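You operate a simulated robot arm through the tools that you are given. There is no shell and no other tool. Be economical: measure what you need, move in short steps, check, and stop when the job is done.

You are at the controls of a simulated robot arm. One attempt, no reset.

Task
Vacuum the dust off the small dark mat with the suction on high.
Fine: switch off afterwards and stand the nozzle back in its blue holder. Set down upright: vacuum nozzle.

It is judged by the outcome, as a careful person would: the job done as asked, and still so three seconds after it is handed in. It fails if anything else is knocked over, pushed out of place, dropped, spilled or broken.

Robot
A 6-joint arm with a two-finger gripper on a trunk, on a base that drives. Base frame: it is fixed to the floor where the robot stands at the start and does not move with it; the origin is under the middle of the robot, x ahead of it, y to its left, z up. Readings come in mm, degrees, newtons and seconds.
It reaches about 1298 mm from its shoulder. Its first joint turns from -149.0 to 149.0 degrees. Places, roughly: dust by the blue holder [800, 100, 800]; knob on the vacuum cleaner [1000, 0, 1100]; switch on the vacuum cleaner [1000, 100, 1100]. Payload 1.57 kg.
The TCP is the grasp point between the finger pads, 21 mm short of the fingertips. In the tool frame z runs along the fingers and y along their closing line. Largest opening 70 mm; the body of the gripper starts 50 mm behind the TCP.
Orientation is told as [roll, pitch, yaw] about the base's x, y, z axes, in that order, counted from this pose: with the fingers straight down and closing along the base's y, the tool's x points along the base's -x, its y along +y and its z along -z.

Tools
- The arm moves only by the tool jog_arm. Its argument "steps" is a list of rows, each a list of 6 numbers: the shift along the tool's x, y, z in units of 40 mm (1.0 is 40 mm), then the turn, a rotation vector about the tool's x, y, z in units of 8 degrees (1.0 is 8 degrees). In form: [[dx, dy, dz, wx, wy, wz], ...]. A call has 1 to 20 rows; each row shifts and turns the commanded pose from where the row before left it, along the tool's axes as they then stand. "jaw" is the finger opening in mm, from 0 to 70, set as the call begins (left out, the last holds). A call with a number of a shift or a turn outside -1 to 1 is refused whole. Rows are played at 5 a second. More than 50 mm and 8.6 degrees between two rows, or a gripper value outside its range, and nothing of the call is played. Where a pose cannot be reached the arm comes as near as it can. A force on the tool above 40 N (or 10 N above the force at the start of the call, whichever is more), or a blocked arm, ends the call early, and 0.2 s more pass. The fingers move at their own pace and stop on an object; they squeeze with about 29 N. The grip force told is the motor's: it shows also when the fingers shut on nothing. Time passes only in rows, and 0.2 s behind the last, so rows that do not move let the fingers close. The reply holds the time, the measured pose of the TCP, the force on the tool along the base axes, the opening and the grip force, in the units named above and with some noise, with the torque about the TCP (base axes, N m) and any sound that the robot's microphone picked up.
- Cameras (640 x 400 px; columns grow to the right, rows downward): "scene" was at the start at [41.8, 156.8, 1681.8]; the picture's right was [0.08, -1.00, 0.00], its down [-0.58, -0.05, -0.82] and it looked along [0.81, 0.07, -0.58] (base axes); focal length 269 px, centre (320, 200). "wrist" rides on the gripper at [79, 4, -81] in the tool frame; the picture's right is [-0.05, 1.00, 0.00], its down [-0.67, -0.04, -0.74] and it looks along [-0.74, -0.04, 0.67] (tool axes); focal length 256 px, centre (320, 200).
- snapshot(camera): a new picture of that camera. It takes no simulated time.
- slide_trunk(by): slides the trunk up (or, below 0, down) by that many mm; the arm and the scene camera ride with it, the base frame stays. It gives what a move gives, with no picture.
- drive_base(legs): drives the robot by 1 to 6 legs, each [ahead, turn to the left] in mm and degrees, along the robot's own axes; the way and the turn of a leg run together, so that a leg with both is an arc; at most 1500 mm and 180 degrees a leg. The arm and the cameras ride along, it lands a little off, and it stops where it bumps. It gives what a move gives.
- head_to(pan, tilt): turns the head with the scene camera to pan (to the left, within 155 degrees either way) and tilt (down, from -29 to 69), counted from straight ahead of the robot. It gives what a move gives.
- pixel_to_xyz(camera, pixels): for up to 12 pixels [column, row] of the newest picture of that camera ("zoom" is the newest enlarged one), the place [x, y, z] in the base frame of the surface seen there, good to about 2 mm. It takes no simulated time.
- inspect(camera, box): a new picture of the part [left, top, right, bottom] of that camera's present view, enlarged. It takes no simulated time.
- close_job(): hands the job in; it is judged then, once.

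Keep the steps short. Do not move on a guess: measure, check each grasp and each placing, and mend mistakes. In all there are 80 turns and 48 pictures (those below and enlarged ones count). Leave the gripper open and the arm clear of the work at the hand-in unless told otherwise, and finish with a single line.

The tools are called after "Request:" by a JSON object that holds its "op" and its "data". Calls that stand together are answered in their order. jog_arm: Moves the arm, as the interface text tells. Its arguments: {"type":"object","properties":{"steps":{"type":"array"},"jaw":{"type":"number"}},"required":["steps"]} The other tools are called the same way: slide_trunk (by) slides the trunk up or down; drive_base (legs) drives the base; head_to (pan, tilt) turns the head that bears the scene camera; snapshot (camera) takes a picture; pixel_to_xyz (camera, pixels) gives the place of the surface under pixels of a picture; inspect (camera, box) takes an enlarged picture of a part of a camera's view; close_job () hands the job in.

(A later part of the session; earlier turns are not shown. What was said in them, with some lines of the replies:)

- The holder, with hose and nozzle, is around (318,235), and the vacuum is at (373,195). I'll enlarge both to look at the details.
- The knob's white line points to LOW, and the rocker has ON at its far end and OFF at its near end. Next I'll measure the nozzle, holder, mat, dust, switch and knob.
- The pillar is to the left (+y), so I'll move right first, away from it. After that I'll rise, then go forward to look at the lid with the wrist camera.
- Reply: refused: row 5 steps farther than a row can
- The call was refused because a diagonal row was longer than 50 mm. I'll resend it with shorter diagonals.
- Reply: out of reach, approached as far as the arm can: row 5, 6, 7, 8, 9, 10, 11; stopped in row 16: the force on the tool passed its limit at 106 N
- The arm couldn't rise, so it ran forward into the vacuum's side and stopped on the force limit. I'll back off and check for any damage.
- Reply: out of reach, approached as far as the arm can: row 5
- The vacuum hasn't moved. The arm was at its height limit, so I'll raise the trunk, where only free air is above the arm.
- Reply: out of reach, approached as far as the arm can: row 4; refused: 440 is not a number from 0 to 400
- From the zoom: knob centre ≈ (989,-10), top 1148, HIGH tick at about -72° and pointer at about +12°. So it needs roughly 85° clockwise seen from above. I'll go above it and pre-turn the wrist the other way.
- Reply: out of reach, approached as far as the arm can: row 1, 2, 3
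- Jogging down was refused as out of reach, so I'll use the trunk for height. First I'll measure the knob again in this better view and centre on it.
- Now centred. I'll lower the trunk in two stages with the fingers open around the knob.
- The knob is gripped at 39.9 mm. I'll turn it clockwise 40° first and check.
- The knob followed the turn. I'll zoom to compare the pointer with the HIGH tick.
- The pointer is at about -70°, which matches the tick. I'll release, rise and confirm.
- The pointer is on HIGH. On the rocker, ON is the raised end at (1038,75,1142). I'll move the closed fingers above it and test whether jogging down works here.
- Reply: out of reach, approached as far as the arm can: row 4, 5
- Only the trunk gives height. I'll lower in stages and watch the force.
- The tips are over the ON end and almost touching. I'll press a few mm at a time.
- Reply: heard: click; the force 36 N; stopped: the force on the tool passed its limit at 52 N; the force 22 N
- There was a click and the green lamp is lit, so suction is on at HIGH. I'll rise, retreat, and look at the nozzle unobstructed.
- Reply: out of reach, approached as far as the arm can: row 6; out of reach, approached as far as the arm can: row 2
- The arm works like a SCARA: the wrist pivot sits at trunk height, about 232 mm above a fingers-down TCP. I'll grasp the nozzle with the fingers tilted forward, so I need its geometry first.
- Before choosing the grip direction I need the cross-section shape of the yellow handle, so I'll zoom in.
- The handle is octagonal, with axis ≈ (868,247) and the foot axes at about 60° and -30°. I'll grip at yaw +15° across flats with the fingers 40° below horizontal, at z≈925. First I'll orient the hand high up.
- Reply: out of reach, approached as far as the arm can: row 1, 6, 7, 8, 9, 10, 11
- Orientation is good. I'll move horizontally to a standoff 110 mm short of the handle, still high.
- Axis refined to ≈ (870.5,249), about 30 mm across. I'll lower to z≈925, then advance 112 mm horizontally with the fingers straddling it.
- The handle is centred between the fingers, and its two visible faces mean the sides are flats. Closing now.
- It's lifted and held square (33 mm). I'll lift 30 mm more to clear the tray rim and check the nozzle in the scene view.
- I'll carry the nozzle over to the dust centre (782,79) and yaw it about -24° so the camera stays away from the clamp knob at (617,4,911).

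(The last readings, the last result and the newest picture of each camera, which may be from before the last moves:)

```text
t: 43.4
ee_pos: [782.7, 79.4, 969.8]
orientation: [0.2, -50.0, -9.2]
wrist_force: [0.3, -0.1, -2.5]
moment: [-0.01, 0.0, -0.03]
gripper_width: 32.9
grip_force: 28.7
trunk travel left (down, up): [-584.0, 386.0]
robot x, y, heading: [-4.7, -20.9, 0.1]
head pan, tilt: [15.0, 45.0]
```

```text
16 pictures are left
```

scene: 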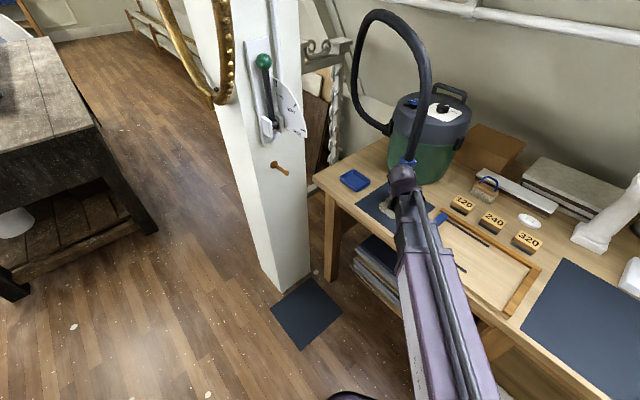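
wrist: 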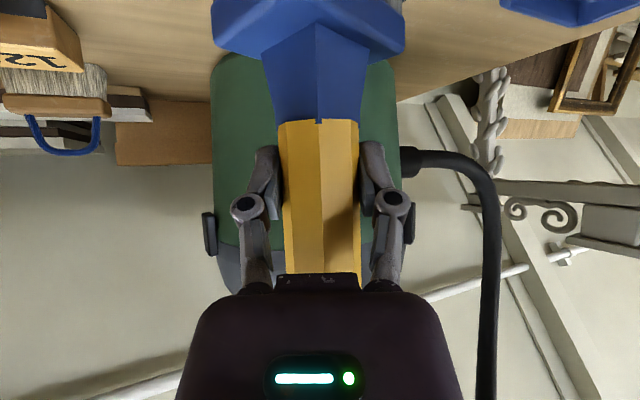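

The nozzle is held upright and the hose is clear. I'll measure the now-empty tray's floor height to work out the foot-bottom height.

Request:
{"op": "pixel_to_xyz", "data": {"camera": "scene", "pixels": [[353, 181], [356, 184], [350, 178], [354, 170], [342, 180], [369, 182], [356, 190], [386, 207], [380, 200]]}}

Request:
{"op": "slide_trunk", "data": {"by": -38}}

```text
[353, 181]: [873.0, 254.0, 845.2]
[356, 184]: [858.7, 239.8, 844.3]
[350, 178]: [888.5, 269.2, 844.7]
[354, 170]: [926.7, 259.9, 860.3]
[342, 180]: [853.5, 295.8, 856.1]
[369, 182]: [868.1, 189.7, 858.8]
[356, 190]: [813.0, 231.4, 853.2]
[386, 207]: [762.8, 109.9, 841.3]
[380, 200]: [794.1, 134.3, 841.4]
```

```text
t: 44.3
ee_pos: [781.5, 79.8, 932.0]
orientation: [0.2, -50.0, -9.2]
wrist_force: [-0.1, 0.4, -1.8]
moment: [-0.04, 0.02, -0.03]
gripper_width: 33.1
grip_force: 29.0
trunk travel left (down, up): [-546.0, 424.0]
robot x, y, heading: [-0.7, -20.1, 0.0]
head pan, tilt: [15.0, 45.0]
```

The tray floor is 845 and the mat 841, so contact comes at TCP z≈922. I'll lower gently, watching the force.

Request:
{"op": "slide_trunk", "data": {"by": -8}}

Request:
{"op": "slide_trunk", "data": {"by": -2}}

Request:
{"op": "inspect", "data": {"camera": "scene", "box": [340, 170, 460, 260]}}

```text
t: 44.8
ee_pos: [783.3, 79.4, 922.8]
orientation: [0.2, -50.0, -9.3]
wrist_force: [1.0, 0.1, -2.6]
moment: [0.02, 0.01, -0.02]
gripper_width: 33.0
grip_force: 28.3
trunk travel left (down, up): [-538.0, 432.0]
robot x, y, heading: [-3.3, -19.3, -0.2]
head pan, tilt: [15.0, 45.0]
```

```text
t: 45.4
ee_pos: [783.7, 79.9, 922.1]
orientation: [0.3, -50.0, -9.1]
wrist_force: [0.2, 0.4, -2.3]
moment: [-0.03, 0.01, 0.02]
gripper_width: 33.0
grip_force: 29.2
trunk travel left (down, up): [-536.0, 434.0]
robot x, y, heading: [0.6, -19.6, -0.2]
head pan, tilt: [15.0, 45.0]
```

```text
4.44 times, centred on (400, 215) of scene
```

zoom: 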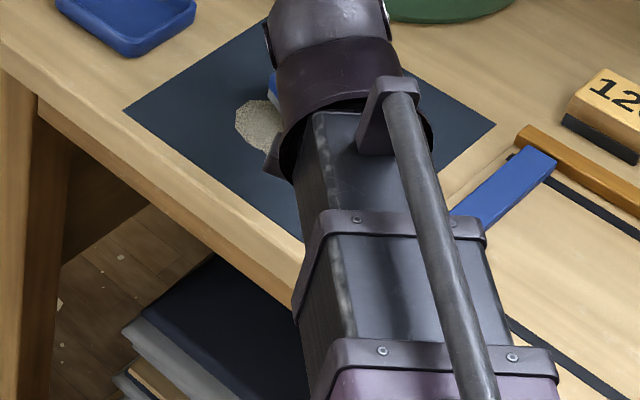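

Request:
{"op": "slide_trunk", "data": {"by": -2}}

```text
t: 45.9
ee_pos: [783.6, 79.7, 921.5]
orientation: [0.3, -50.2, -9.1]
wrist_force: [2.9, 2.8, 14.6]
moment: [-0.14, -0.2, -0.05]
gripper_width: 32.9
grip_force: 28.8
trunk travel left (down, up): [-534.0, 436.0]
robot x, y, heading: [0.8, -20.7, -0.2]
head pan, tilt: [15.0, 45.0]
```

Light contact. I'll ease up 1 mm and start sweeping in 20 mm rows.

Request:
{"op": "slide_trunk", "data": {"by": 1}}

Request:
{"op": "jog_arm", "data": {"steps": [[-0.3215, 0, 0.383, 0, 0, 0], [-0.3215, 0, 0.383, 0, 0, 0], [-0.3215, 0, 0.383, 0, 0, 0], [0.3215, 0, -0.383, 0, 0, 0], [0.3215, 0, -0.383, 0, 0, 0], [0.3215, 0, -0.383, 0, 0, 0], [0.3215, 0, -0.383, 0, 0, 0], [0.3215, 0, -0.383, 0, 0, 0], [0.3215, 0, -0.383, 0, 0, 0], [0, 0.55, 0, 0, 0, 0], [-0.3215, 0, 0.383, 0, 0, 0], [-0.3215, 0, 0.383, 0, 0, 0], [-0.3215, 0, 0.383, 0, 0, 0], [-0.3215, 0, 0.383, 0, 0, 0], [-0.3215, 0, 0.383, 0, 0, 0], [-0.3215, 0, 0.383, 0, 0, 0], [0, 0.55, 0, 0, 0, 0], [0.3215, 0, -0.383, 0, 0, 0], [0.3215, 0, -0.383, 0, 0, 0], [0.3215, 0, -0.383, 0, 0, 0]]}}

Request:
{"op": "inspect", "data": {"camera": "scene", "box": [340, 170, 460, 260]}}

```text
t: 46.4
ee_pos: [782.5, 79.5, 921.8]
orientation: [0.3, -50.0, -9.2]
wrist_force: [3.5, 3.2, 8.7]
moment: [-0.02, -0.42, 0.01]
gripper_width: 32.9
grip_force: 29.0
trunk travel left (down, up): [-535.0, 435.0]
robot x, y, heading: [-0.6, -17.6, 0.1]
head pan, tilt: [15.0, 45.0]
```

```text
t: 50.6
ee_pos: [788.7, 122.6, 920.9]
orientation: [0.3, -50.0, -9.2]
wrist_force: [-1.5, 1.2, 5.0]
moment: [0.0, -0.05, 0.01]
gripper_width: 32.8
grip_force: 29.2
trunk travel left (down, up): [-535.0, 435.0]
robot x, y, heading: [0.2, -23.4, 0.1]
head pan, tilt: [15.0, 45.0]
```

```text
4.44 times, centred on (400, 215) of scene
```

zoom: 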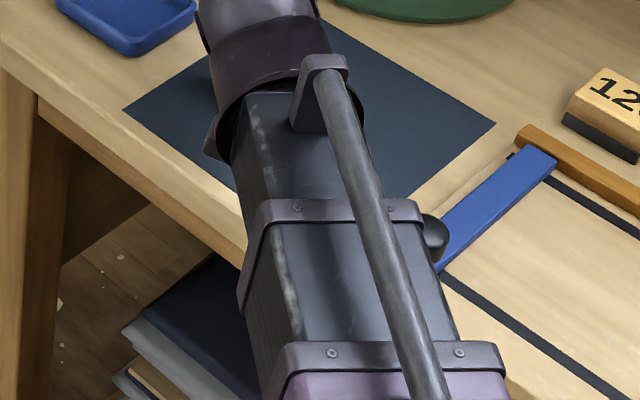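

The visible part of the mat is already clean. I'll finish the left pass and sweep the right side too.

Request:
{"op": "jog_arm", "data": {"steps": [[0.3215, 0, -0.383, 0, 0, 0], [0.3215, 0, -0.383, 0, 0, 0], [0.3215, 0, -0.383, 0, 0, 0], [0, -0.6, 0, 0, 0, 0], [0, -0.6, 0, 0, 0, 0], [0, -0.6, 0, 0, 0, 0], [-0.3215, 0, 0.383, 0, 0, 0], [-0.3215, 0, 0.383, 0, 0, 0], [-0.3215, 0, 0.383, 0, 0, 0], [-0.3215, 0, 0.383, 0, 0, 0], [-0.3215, 0, 0.383, 0, 0, 0], [-0.3215, 0, 0.383, 0, 0, 0], [0, -0.5, 0, 0, 0, 0], [0.3215, 0, -0.383, 0, 0, 0], [0.3215, 0, -0.383, 0, 0, 0], [0.3215, 0, -0.383, 0, 0, 0], [0.3215, 0, -0.383, 0, 0, 0], [0, 0, 0, 0, 0, 0]]}}

Request:
{"op": "slide_trunk", "data": {"by": 49}}

Request:
{"op": "jog_arm", "data": {"steps": [[0, 1, 0, 0, 0, 0], [0, 1, 0, 0, 0, 0], [0, 1, 0, 0, 0, 0], [0, 1, 0, 0, 0, 0], [0, 0, 0, -0.766, 0, -0.643], [0, 0, 0, -0.766, 0, -0.643], [0, 0, 0, -0.766, 0, -0.643], [0, 0, 0, 0, 0, 0]]}}

Request:
{"op": "inspect", "data": {"camera": "scene", "box": [330, 160, 470, 265]}}

```text
t: 54.4
ee_pos: [754.4, 35.9, 921.3]
orientation: [0.3, -50.0, -9.2]
wrist_force: [-2.3, -0.2, 4.4]
moment: [0.06, -0.07, 0.07]
gripper_width: 33.1
grip_force: 28.7
trunk travel left (down, up): [-535.0, 435.0]
robot x, y, heading: [0.1, -18.1, 0.1]
head pan, tilt: [15.0, 45.0]
```

```text
t: 55.3
ee_pos: [754.7, 34.3, 969.4]
orientation: [0.2, -49.9, -9.2]
wrist_force: [-0.1, 0.1, -2.2]
moment: [0.0, 0.01, 0.03]
gripper_width: 33.1
grip_force: 29.1
trunk travel left (down, up): [-584.0, 386.0]
robot x, y, heading: [-2.4, -20.4, 0.3]
head pan, tilt: [15.0, 45.0]
```

```text
t: 57.1
ee_pos: [781.4, 194.8, 970.7]
orientation: [0.3, -50.1, 14.8]
wrist_force: [0.3, -0.7, -1.8]
moment: [0.0, -0.01, 0.02]
gripper_width: 33.0
grip_force: 28.7
trunk travel left (down, up): [-584.0, 386.0]
robot x, y, heading: [0.7, -19.6, 0.0]
head pan, tilt: [15.0, 45.0]
```

```text
3.81 times, centred on (400, 212) of scene
```

zoom: 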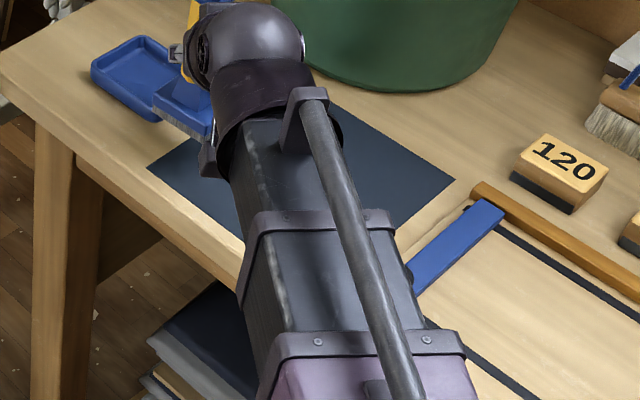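

I'll move over the holder at the original grasp xy and check the mat from there before lowering.

Request:
{"op": "jog_arm", "data": {"steps": [[-0.541, 0.242, 0.645, 0, 0, 0], [-0.541, 0.242, 0.645, 0, 0, 0], [-0.541, 0.242, 0.645, 0, 0, 0], [0, 0, 0, 0, 0, 0], [0, 0, 0, 0, 0, 0]]}}

Request:
{"op": "inspect", "data": {"camera": "scene", "box": [330, 160, 470, 265]}}

Request:
{"op": "snapshot", "data": {"camera": "wrist"}}

```text
t: 58.3
ee_pos: [870.6, 246.9, 969.5]
orientation: [0.1, -50.1, 14.7]
wrist_force: [0.1, -0.3, -2.0]
moment: [0.02, 0.02, -0.01]
gripper_width: 33.1
grip_force: 29.3
trunk travel left (down, up): [-584.0, 386.0]
robot x, y, heading: [-2.9, -21.1, -0.2]
head pan, tilt: [15.0, 45.0]
```

```text
3.81 times, centred on (400, 212) of scene
```

zoom: 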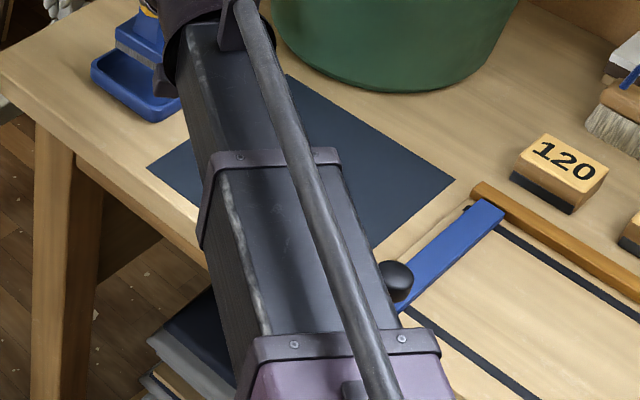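

```text
11 pictures are left
```

wrist: 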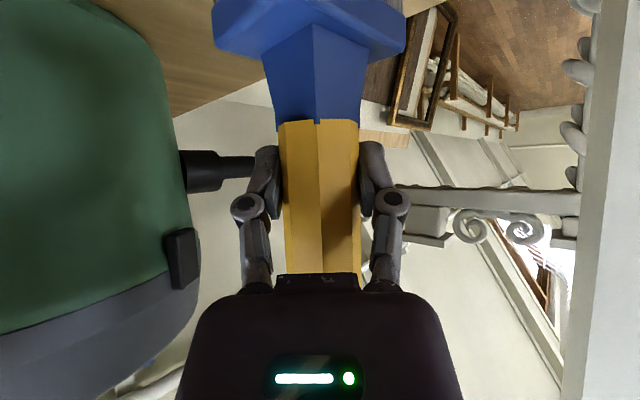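

The visible mat is clean; I'll check the rest once the arm is away. Next I'll correct the 2 mm and lower into the holder.

Request:
{"op": "jog_arm", "data": {"steps": [[-0.019, 0.045, 0.023, 0, 0, 0], [0, 0, 0, 0, 0, 0]]}}

Request:
{"op": "slide_trunk", "data": {"by": -38}}

Request:
{"op": "inspect", "data": {"camera": "wrist", "box": [160, 0, 480, 200]}}

```text
t: 58.9
ee_pos: [871.3, 249.4, 969.3]
orientation: [0.2, -50.1, 14.8]
wrist_force: [0.0, 0.1, -3.1]
moment: [-0.01, -0.01, 0.0]
gripper_width: 33.0
grip_force: 28.8
trunk travel left (down, up): [-584.0, 386.0]
robot x, y, heading: [-3.3, -22.3, -0.1]
head pan, tilt: [15.0, 45.0]
```

```text
t: 59.7
ee_pos: [870.7, 250.8, 930.0]
orientation: [0.2, -50.1, 14.7]
wrist_force: [-0.6, -0.5, -1.8]
moment: [0.0, 0.01, -0.01]
gripper_width: 32.9
grip_force: 29.9
trunk travel left (down, up): [-546.0, 424.0]
robot x, y, heading: [-1.4, -17.0, -0.0]
head pan, tilt: [15.0, 45.0]
```

```text
2.00 times, centred on (320, 100) of wrist
```

zoom: 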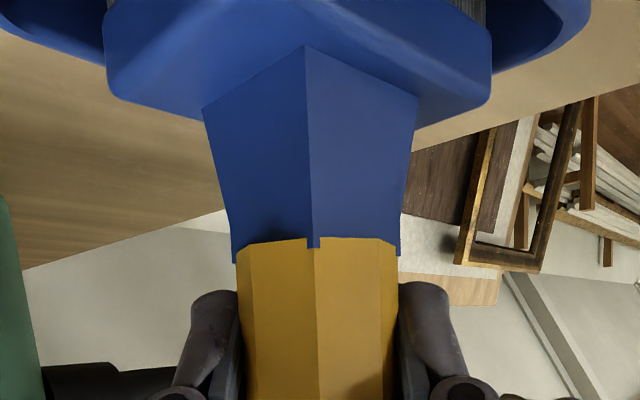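

The foot is inside the tray with no side force. Lowering to seat it.

Request:
{"op": "slide_trunk", "data": {"by": -4}}

Request:
{"op": "slide_trunk", "data": {"by": -2}}

```text
t: 60.2
ee_pos: [871.9, 248.9, 927.2]
orientation: [0.2, -50.1, 14.7]
wrist_force: [-1.0, -0.4, -1.6]
moment: [0.0, 0.01, 0.03]
gripper_width: 33.1
grip_force: 29.0
trunk travel left (down, up): [-542.0, 428.0]
robot x, y, heading: [0.4, -20.8, -0.2]
head pan, tilt: [15.0, 45.0]
```

```text
t: 60.8
ee_pos: [870.7, 250.3, 925.9]
orientation: [0.2, -50.0, 14.9]
wrist_force: [-1.3, -0.9, -1.8]
moment: [-0.05, 0.03, 0.02]
gripper_width: 33.1
grip_force: 28.8
trunk travel left (down, up): [-540.0, 430.0]
robot x, y, heading: [-0.0, -17.7, 0.3]
head pan, tilt: [15.0, 45.0]
```

Request:
{"op": "slide_trunk", "data": {"by": -1}}

Request:
{"op": "slide_trunk", "data": {"by": -1}}

```text
t: 61.3
ee_pos: [870.6, 248.8, 926.1]
orientation: [0.2, -50.2, 14.9]
wrist_force: [2.4, 0.9, 8.3]
moment: [-0.19, 0.0, 0.03]
gripper_width: 33.1
grip_force: 29.0
trunk travel left (down, up): [-539.0, 431.0]
robot x, y, heading: [-2.6, -18.8, -0.0]
head pan, tilt: [15.0, 45.0]
```

```text
t: 61.8
ee_pos: [870.1, 249.3, 926.0]
orientation: [0.3, -50.3, 14.8]
wrist_force: [5.3, 2.3, 18.4]
moment: [-0.02, -0.02, -0.04]
gripper_width: 32.9
grip_force: 29.0
trunk travel left (down, up): [-538.0, 432.0]
robot x, y, heading: [1.8, -19.6, 0.0]
head pan, tilt: [15.0, 45.0]
```

It's seated at the original height with about 18 N of contact. I'll ease up 1 mm, release, and back out the way I came.

Request:
{"op": "slide_trunk", "data": {"by": 1}}

Request:
{"op": "jog_arm", "data": {"steps": [[0, 0, 0, 0, 0, 0], [0, 0, 0, 0, 0, 0], [0, 0, 0, 0, 0, 0]], "jaw": 62}}

Request:
{"op": "jog_arm", "data": {"steps": [[0.3, 0, -0.36, 0, 0, 0], [0.6, 0, -0.715, 0, 0, 0], [0.6, 0, -0.715, 0, 0, 0], [0.5, 0, -0.6, 0, 0, 0], [0, 0, 0, 0, 0, 0]]}}

Request:
{"op": "snapshot", "data": {"camera": "wrist"}}

```text
t: 62.3
ee_pos: [868.6, 249.5, 925.5]
orientation: [0.2, -50.2, 14.9]
wrist_force: [4.5, 2.3, 11.4]
moment: [0.18, -0.64, 0.04]
gripper_width: 32.9
grip_force: 29.5
trunk travel left (down, up): [-539.0, 431.0]
robot x, y, heading: [-1.9, -21.9, 0.1]
head pan, tilt: [15.0, 45.0]
```

```text
t: 63.1
ee_pos: [869.9, 249.6, 925.0]
orientation: [0.2, -50.1, 14.9]
wrist_force: [0.0, 0.3, 0.3]
moment: [0.0, -0.02, 0.04]
gripper_width: 62.3
grip_force: 0.0
trunk travel left (down, up): [-539.0, 431.0]
robot x, y, heading: [-1.5, -16.7, 0.1]
head pan, tilt: [15.0, 45.0]
```

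```text
t: 64.3
ee_pos: [750.2, 217.1, 924.1]
orientation: [0.2, -50.1, 14.9]
wrist_force: [-1.1, -1.3, -0.1]
moment: [-0.03, 0.0, 0.01]
gripper_width: 61.9
grip_force: 0.0
trunk travel left (down, up): [-539.0, 431.0]
robot x, y, heading: [-2.6, -22.0, -0.0]
head pan, tilt: [15.0, 45.0]
```

```text
9 pictures are left
```

wrist: 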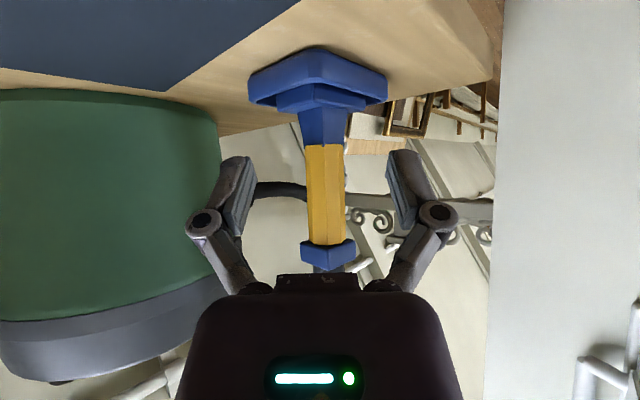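

The nozzle stands upright in its holder. I'll raise the trunk, point the fingers down again, then check the mat and go for OFF.

Request:
{"op": "slide_trunk", "data": {"by": 410}}

Request:
{"op": "jog_arm", "data": {"steps": [[0, 0, 0, 0, 1, 0], [0, 0, 0, 0, 1, 0], [0, 0, 0, 0, 1, 0], [0, 0, 0, 0, 1, 0], [0, 0, 0, 0, 1, 0], [0, 0, 0, 0, 1, 0], [0, 0, 0, 0, 0.26, 0], [0, 0, 0, 0, 0, 0.93], [0, 0, 0, 0, 0, 0.93], [0, -1, 0, 0, 0, 0], [0, -1, 0, 0, 0, 0], [0, -1, 0, 0, 0, 0], [0, -1, 0, 0, 0, 0], [0, 0, 0, 0, 0, 0]], "jaw": 0}}

Request:
{"op": "snapshot", "data": {"camera": "scene"}}

```text
refused: 410 is not a number from -400 to 400
```

```text
t: 65.9
ee_pos: [751.3, 218.9, 860.1]
orientation: [0.0, -1.0, 15.0]
wrist_force: [3.1, 1.2, 29.8]
moment: [-0.01, 0.19, 0.0]
gripper_width: 0.0
grip_force: 29.0
out of reach, approached as far as the arm can: row 1, 2, 3, 4, 5, 7
trunk travel left (down, up): [-539.0, 431.0]
robot x, y, heading: [-0.5, -19.1, -0.1]
head pan, tilt: [15.0, 45.0]
stopped in row 7: the force on the tool passed its limit at 51 N (the readings are from after the stop); the commanded pose is now the measured one
```

```text
8 pictures are left
```

scene: 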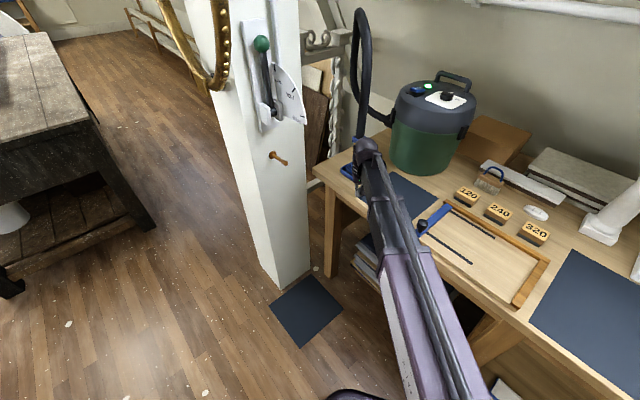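

The trunk move was refused because it exceeds 400 mm per call, so the fingertips came down onto the table by the mat corner. I'll raise straight up now and check that the mat didn't shift.

Request:
{"op": "slide_trunk", "data": {"by": 390}}

Request:
{"op": "jog_arm", "data": {"steps": [[0, 0, 0, 0, 0, 0.93], [0, 0, 0, 0, 0, 0.93], [0, -1, 0, 0, 0, 0], [0, -1, 0, 0, 0, 0], [0, -1, 0, 0, 0, 0], [0, -1, 0, 0, 0, 0], [0, -1, 0, 0, 0, 0], [0, -1, 0, 0, 0, 0], [0, -1, 0, 0, 0, 0], [0, 0, 0, 0, 0, 0]], "jaw": 0}}

Request:
{"op": "snapshot", "data": {"camera": "scene"}}

```text
t: 69.6
ee_pos: [752.8, 217.8, 1248.6]
orientation: [0.1, -1.0, 15.0]
wrist_force: [-0.2, -0.3, -0.5]
moment: [0.0, -0.04, 0.01]
gripper_width: 0.0
grip_force: 28.6
trunk travel left (down, up): [-929.0, 41.0]
robot x, y, heading: [-2.4, -18.8, -0.1]
head pan, tilt: [15.0, 45.0]
```

```text
t: 71.8
ee_pos: [754.3, -61.7, 1248.2]
orientation: [0.4, -0.8, 0.2]
wrist_force: [-0.5, 0.1, -0.4]
moment: [-0.05, -0.02, -0.01]
gripper_width: 0.0
grip_force: 28.2
trunk travel left (down, up): [-929.0, 41.0]
robot x, y, heading: [0.7, -19.8, 0.3]
head pan, tilt: [15.0, 45.0]
```

```text
7 pictures are left
```

scene: 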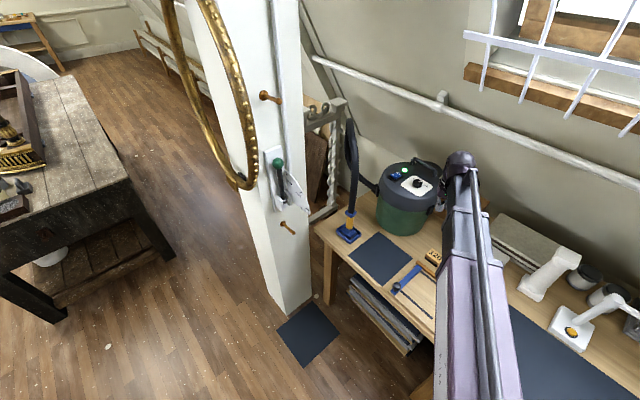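

The mat is now fully visible. I'll zoom in on the mat and the nozzle.

Request:
{"op": "inspect", "data": {"camera": "scene", "box": [325, 205, 425, 295]}}

Request:
{"op": "pixel_to_xyz", "data": {"camera": "scene", "pixels": [[380, 235], [351, 257], [384, 285], [409, 257], [350, 211], [349, 222]]}}

```text
4.44 times, centred on (375, 250) of scene
```

zoom: 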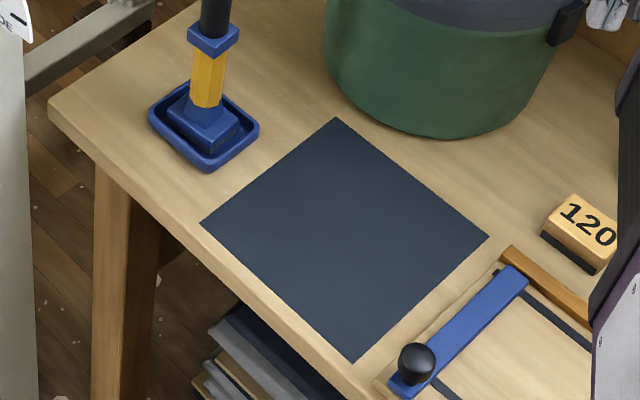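

```text
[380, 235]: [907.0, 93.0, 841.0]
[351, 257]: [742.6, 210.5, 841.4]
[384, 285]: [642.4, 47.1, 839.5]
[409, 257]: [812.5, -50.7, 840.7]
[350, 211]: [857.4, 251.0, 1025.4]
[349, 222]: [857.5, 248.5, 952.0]
```

The dust is gone and the nozzle is upright in the tray. A precise check of the mat corners for any shift:

Request:
{"op": "pixel_to_xyz", "data": {"camera": "zoom", "pixels": [[337, 120], [204, 224], [353, 358], [487, 237]]}}

Request:
{"op": "jog_arm", "data": {"steps": [[0, 0.98, 0, 0, 0, 0], [0, 0.98, 0, 0, 0, 0], [0, 0.98, 0, 0, 0, 0], [0, 0.8, 0, 0, 0, 0], [-1, 0, 0, 0, 0, 0], [-1, 0, 0, 0, 0, 0], [-1, 0, 0, 0, 0, 0], [-1, 0, 0, 0, 0, 0], [-1, 0, 0, 0, 0, 0], [-1, 0, 0, 0, 0, 0], [-0.32, 0, 0, 0, 0, 0], [0, 0, 0, 0, 0, 0]]}}

```text
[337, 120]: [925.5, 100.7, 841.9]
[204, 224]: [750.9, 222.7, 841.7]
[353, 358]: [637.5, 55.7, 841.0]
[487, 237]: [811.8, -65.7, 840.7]
```

```text
t: 74.4
ee_pos: [1006.8, 87.6, 1248.8]
orientation: [0.5, -0.8, 0.1]
wrist_force: [0.2, -0.2, 0.0]
moment: [0.01, -0.02, -0.01]
gripper_width: 0.2
grip_force: 28.8
trunk travel left (down, up): [-929.0, 41.0]
robot x, y, heading: [-4.3, -19.9, -0.0]
head pan, tilt: [15.0, 45.0]
```

The mat hasn't moved. I'm above the OFF end now and will lower in stages.

Request:
{"op": "slide_trunk", "data": {"by": -78}}

Request:
{"op": "inspect", "data": {"camera": "wrist", "box": [220, 60, 420, 220]}}

```text
t: 75.6
ee_pos: [1005.5, 87.1, 1170.5]
orientation: [0.4, -0.8, 0.2]
wrist_force: [0.3, 0.3, 0.4]
moment: [0.04, -0.02, 0.02]
gripper_width: 0.0
grip_force: 28.3
trunk travel left (down, up): [-851.0, 119.0]
robot x, y, heading: [-2.5, -20.5, 0.1]
head pan, tilt: [15.0, 45.0]
```

```text
2.50 times, centred on (320, 140) of wrist
```

zoom: 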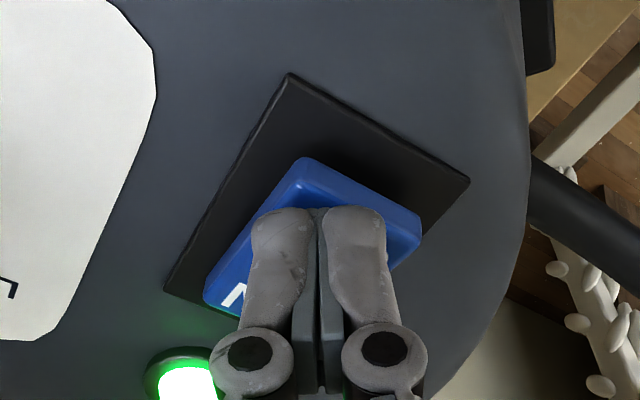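

The tips are on the OFF half of the rocker. I'll press down in small steps until it clicks.

Request:
{"op": "slide_trunk", "data": {"by": -6}}

Request:
{"op": "slide_trunk", "data": {"by": -4}}

```text
t: 76.1
ee_pos: [1006.8, 87.5, 1163.1]
orientation: [0.5, -0.8, 0.2]
wrist_force: [0.0, 0.5, 0.3]
moment: [-0.02, 0.01, 0.0]
gripper_width: 0.0
grip_force: 28.0
trunk travel left (down, up): [-845.0, 125.0]
robot x, y, heading: [-1.0, -20.2, -0.1]
head pan, tilt: [15.0, 45.0]
```

```text
t: 76.7
ee_pos: [1005.4, 88.3, 1160.8]
orientation: [0.5, -0.8, 0.2]
wrist_force: [0.2, 0.3, -0.3]
moment: [0.01, -0.03, -0.01]
gripper_width: 0.0
grip_force: 28.9
trunk travel left (down, up): [-841.0, 129.0]
robot x, y, heading: [-1.4, -14.3, 0.1]
head pan, tilt: [15.0, 45.0]
heard: click
```

A click. I'll rise and check the lamp.

Request:
{"op": "slide_trunk", "data": {"by": 90}}

Request:
{"op": "jog_arm", "data": {"steps": [[1, 0, 0, 0, 0, 0], [1, 0, 0, 0, 0, 0], [1, 0, 0, 0, 0, 0], [1, 0, 0, 0, 0, 0], [1, 0, 0, 0, 0, 0], [1, 0, 0, 0, 0, 0], [1, -0.5, 0, 0, 0, 0], [1, -0.5, 0, 0, 0, 0], [0, -1, 0, 0, 0, 0], [0, -1, 0, 0, 0, 0], [0, -1, 0, 0, 0, 0], [0, 0, 0, 0, 0, 0]], "jaw": 60}}

Request:
{"op": "inspect", "data": {"camera": "scene", "box": [320, 120, 480, 290]}}

```text
t: 77.9
ee_pos: [1006.2, 88.1, 1249.8]
orientation: [0.5, -0.8, 0.2]
wrist_force: [-0.8, -0.1, -0.2]
moment: [0.01, 0.0, 0.02]
gripper_width: 0.0
grip_force: 28.3
trunk travel left (down, up): [-931.0, 39.0]
robot x, y, heading: [-1.7, -22.2, 0.2]
head pan, tilt: [15.0, 45.0]
```

```text
t: 80.5
ee_pos: [686.8, -73.9, 1250.2]
orientation: [0.4, -0.7, 0.2]
wrist_force: [-0.7, 0.0, 0.4]
moment: [-0.01, -0.01, -0.03]
gripper_width: 60.1
grip_force: 0.0
out of reach, approached as far as the arm can: row 7
trunk travel left (down, up): [-931.0, 39.0]
robot x, y, heading: [-3.7, -17.3, -0.1]
head pan, tilt: [15.0, 45.0]
```

```text
2.35 times, centred on (400, 205) of scene
```

zoom: 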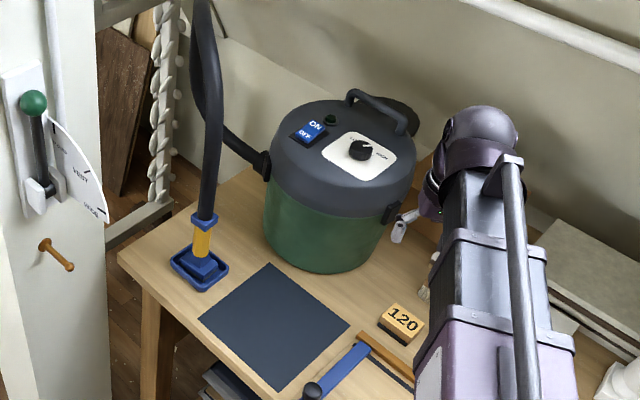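

The lamp is dark (off), the knob is on HIGH, the mat is clean, and the nozzle stands upright in its holder. The arm is clear with the gripper open, so I'm handing in.

Request:
{"op": "close_job", "data": {}}

```text
The job is handed in.
```

The small dark mat is vacuumed clean on HIGH, the vacuum is switched off, and the nozzle stands upright in its blue holder; on the way the arm bumped the vacuum once and the fingertips touched down by the mat corner, but neither had moved when I checked.
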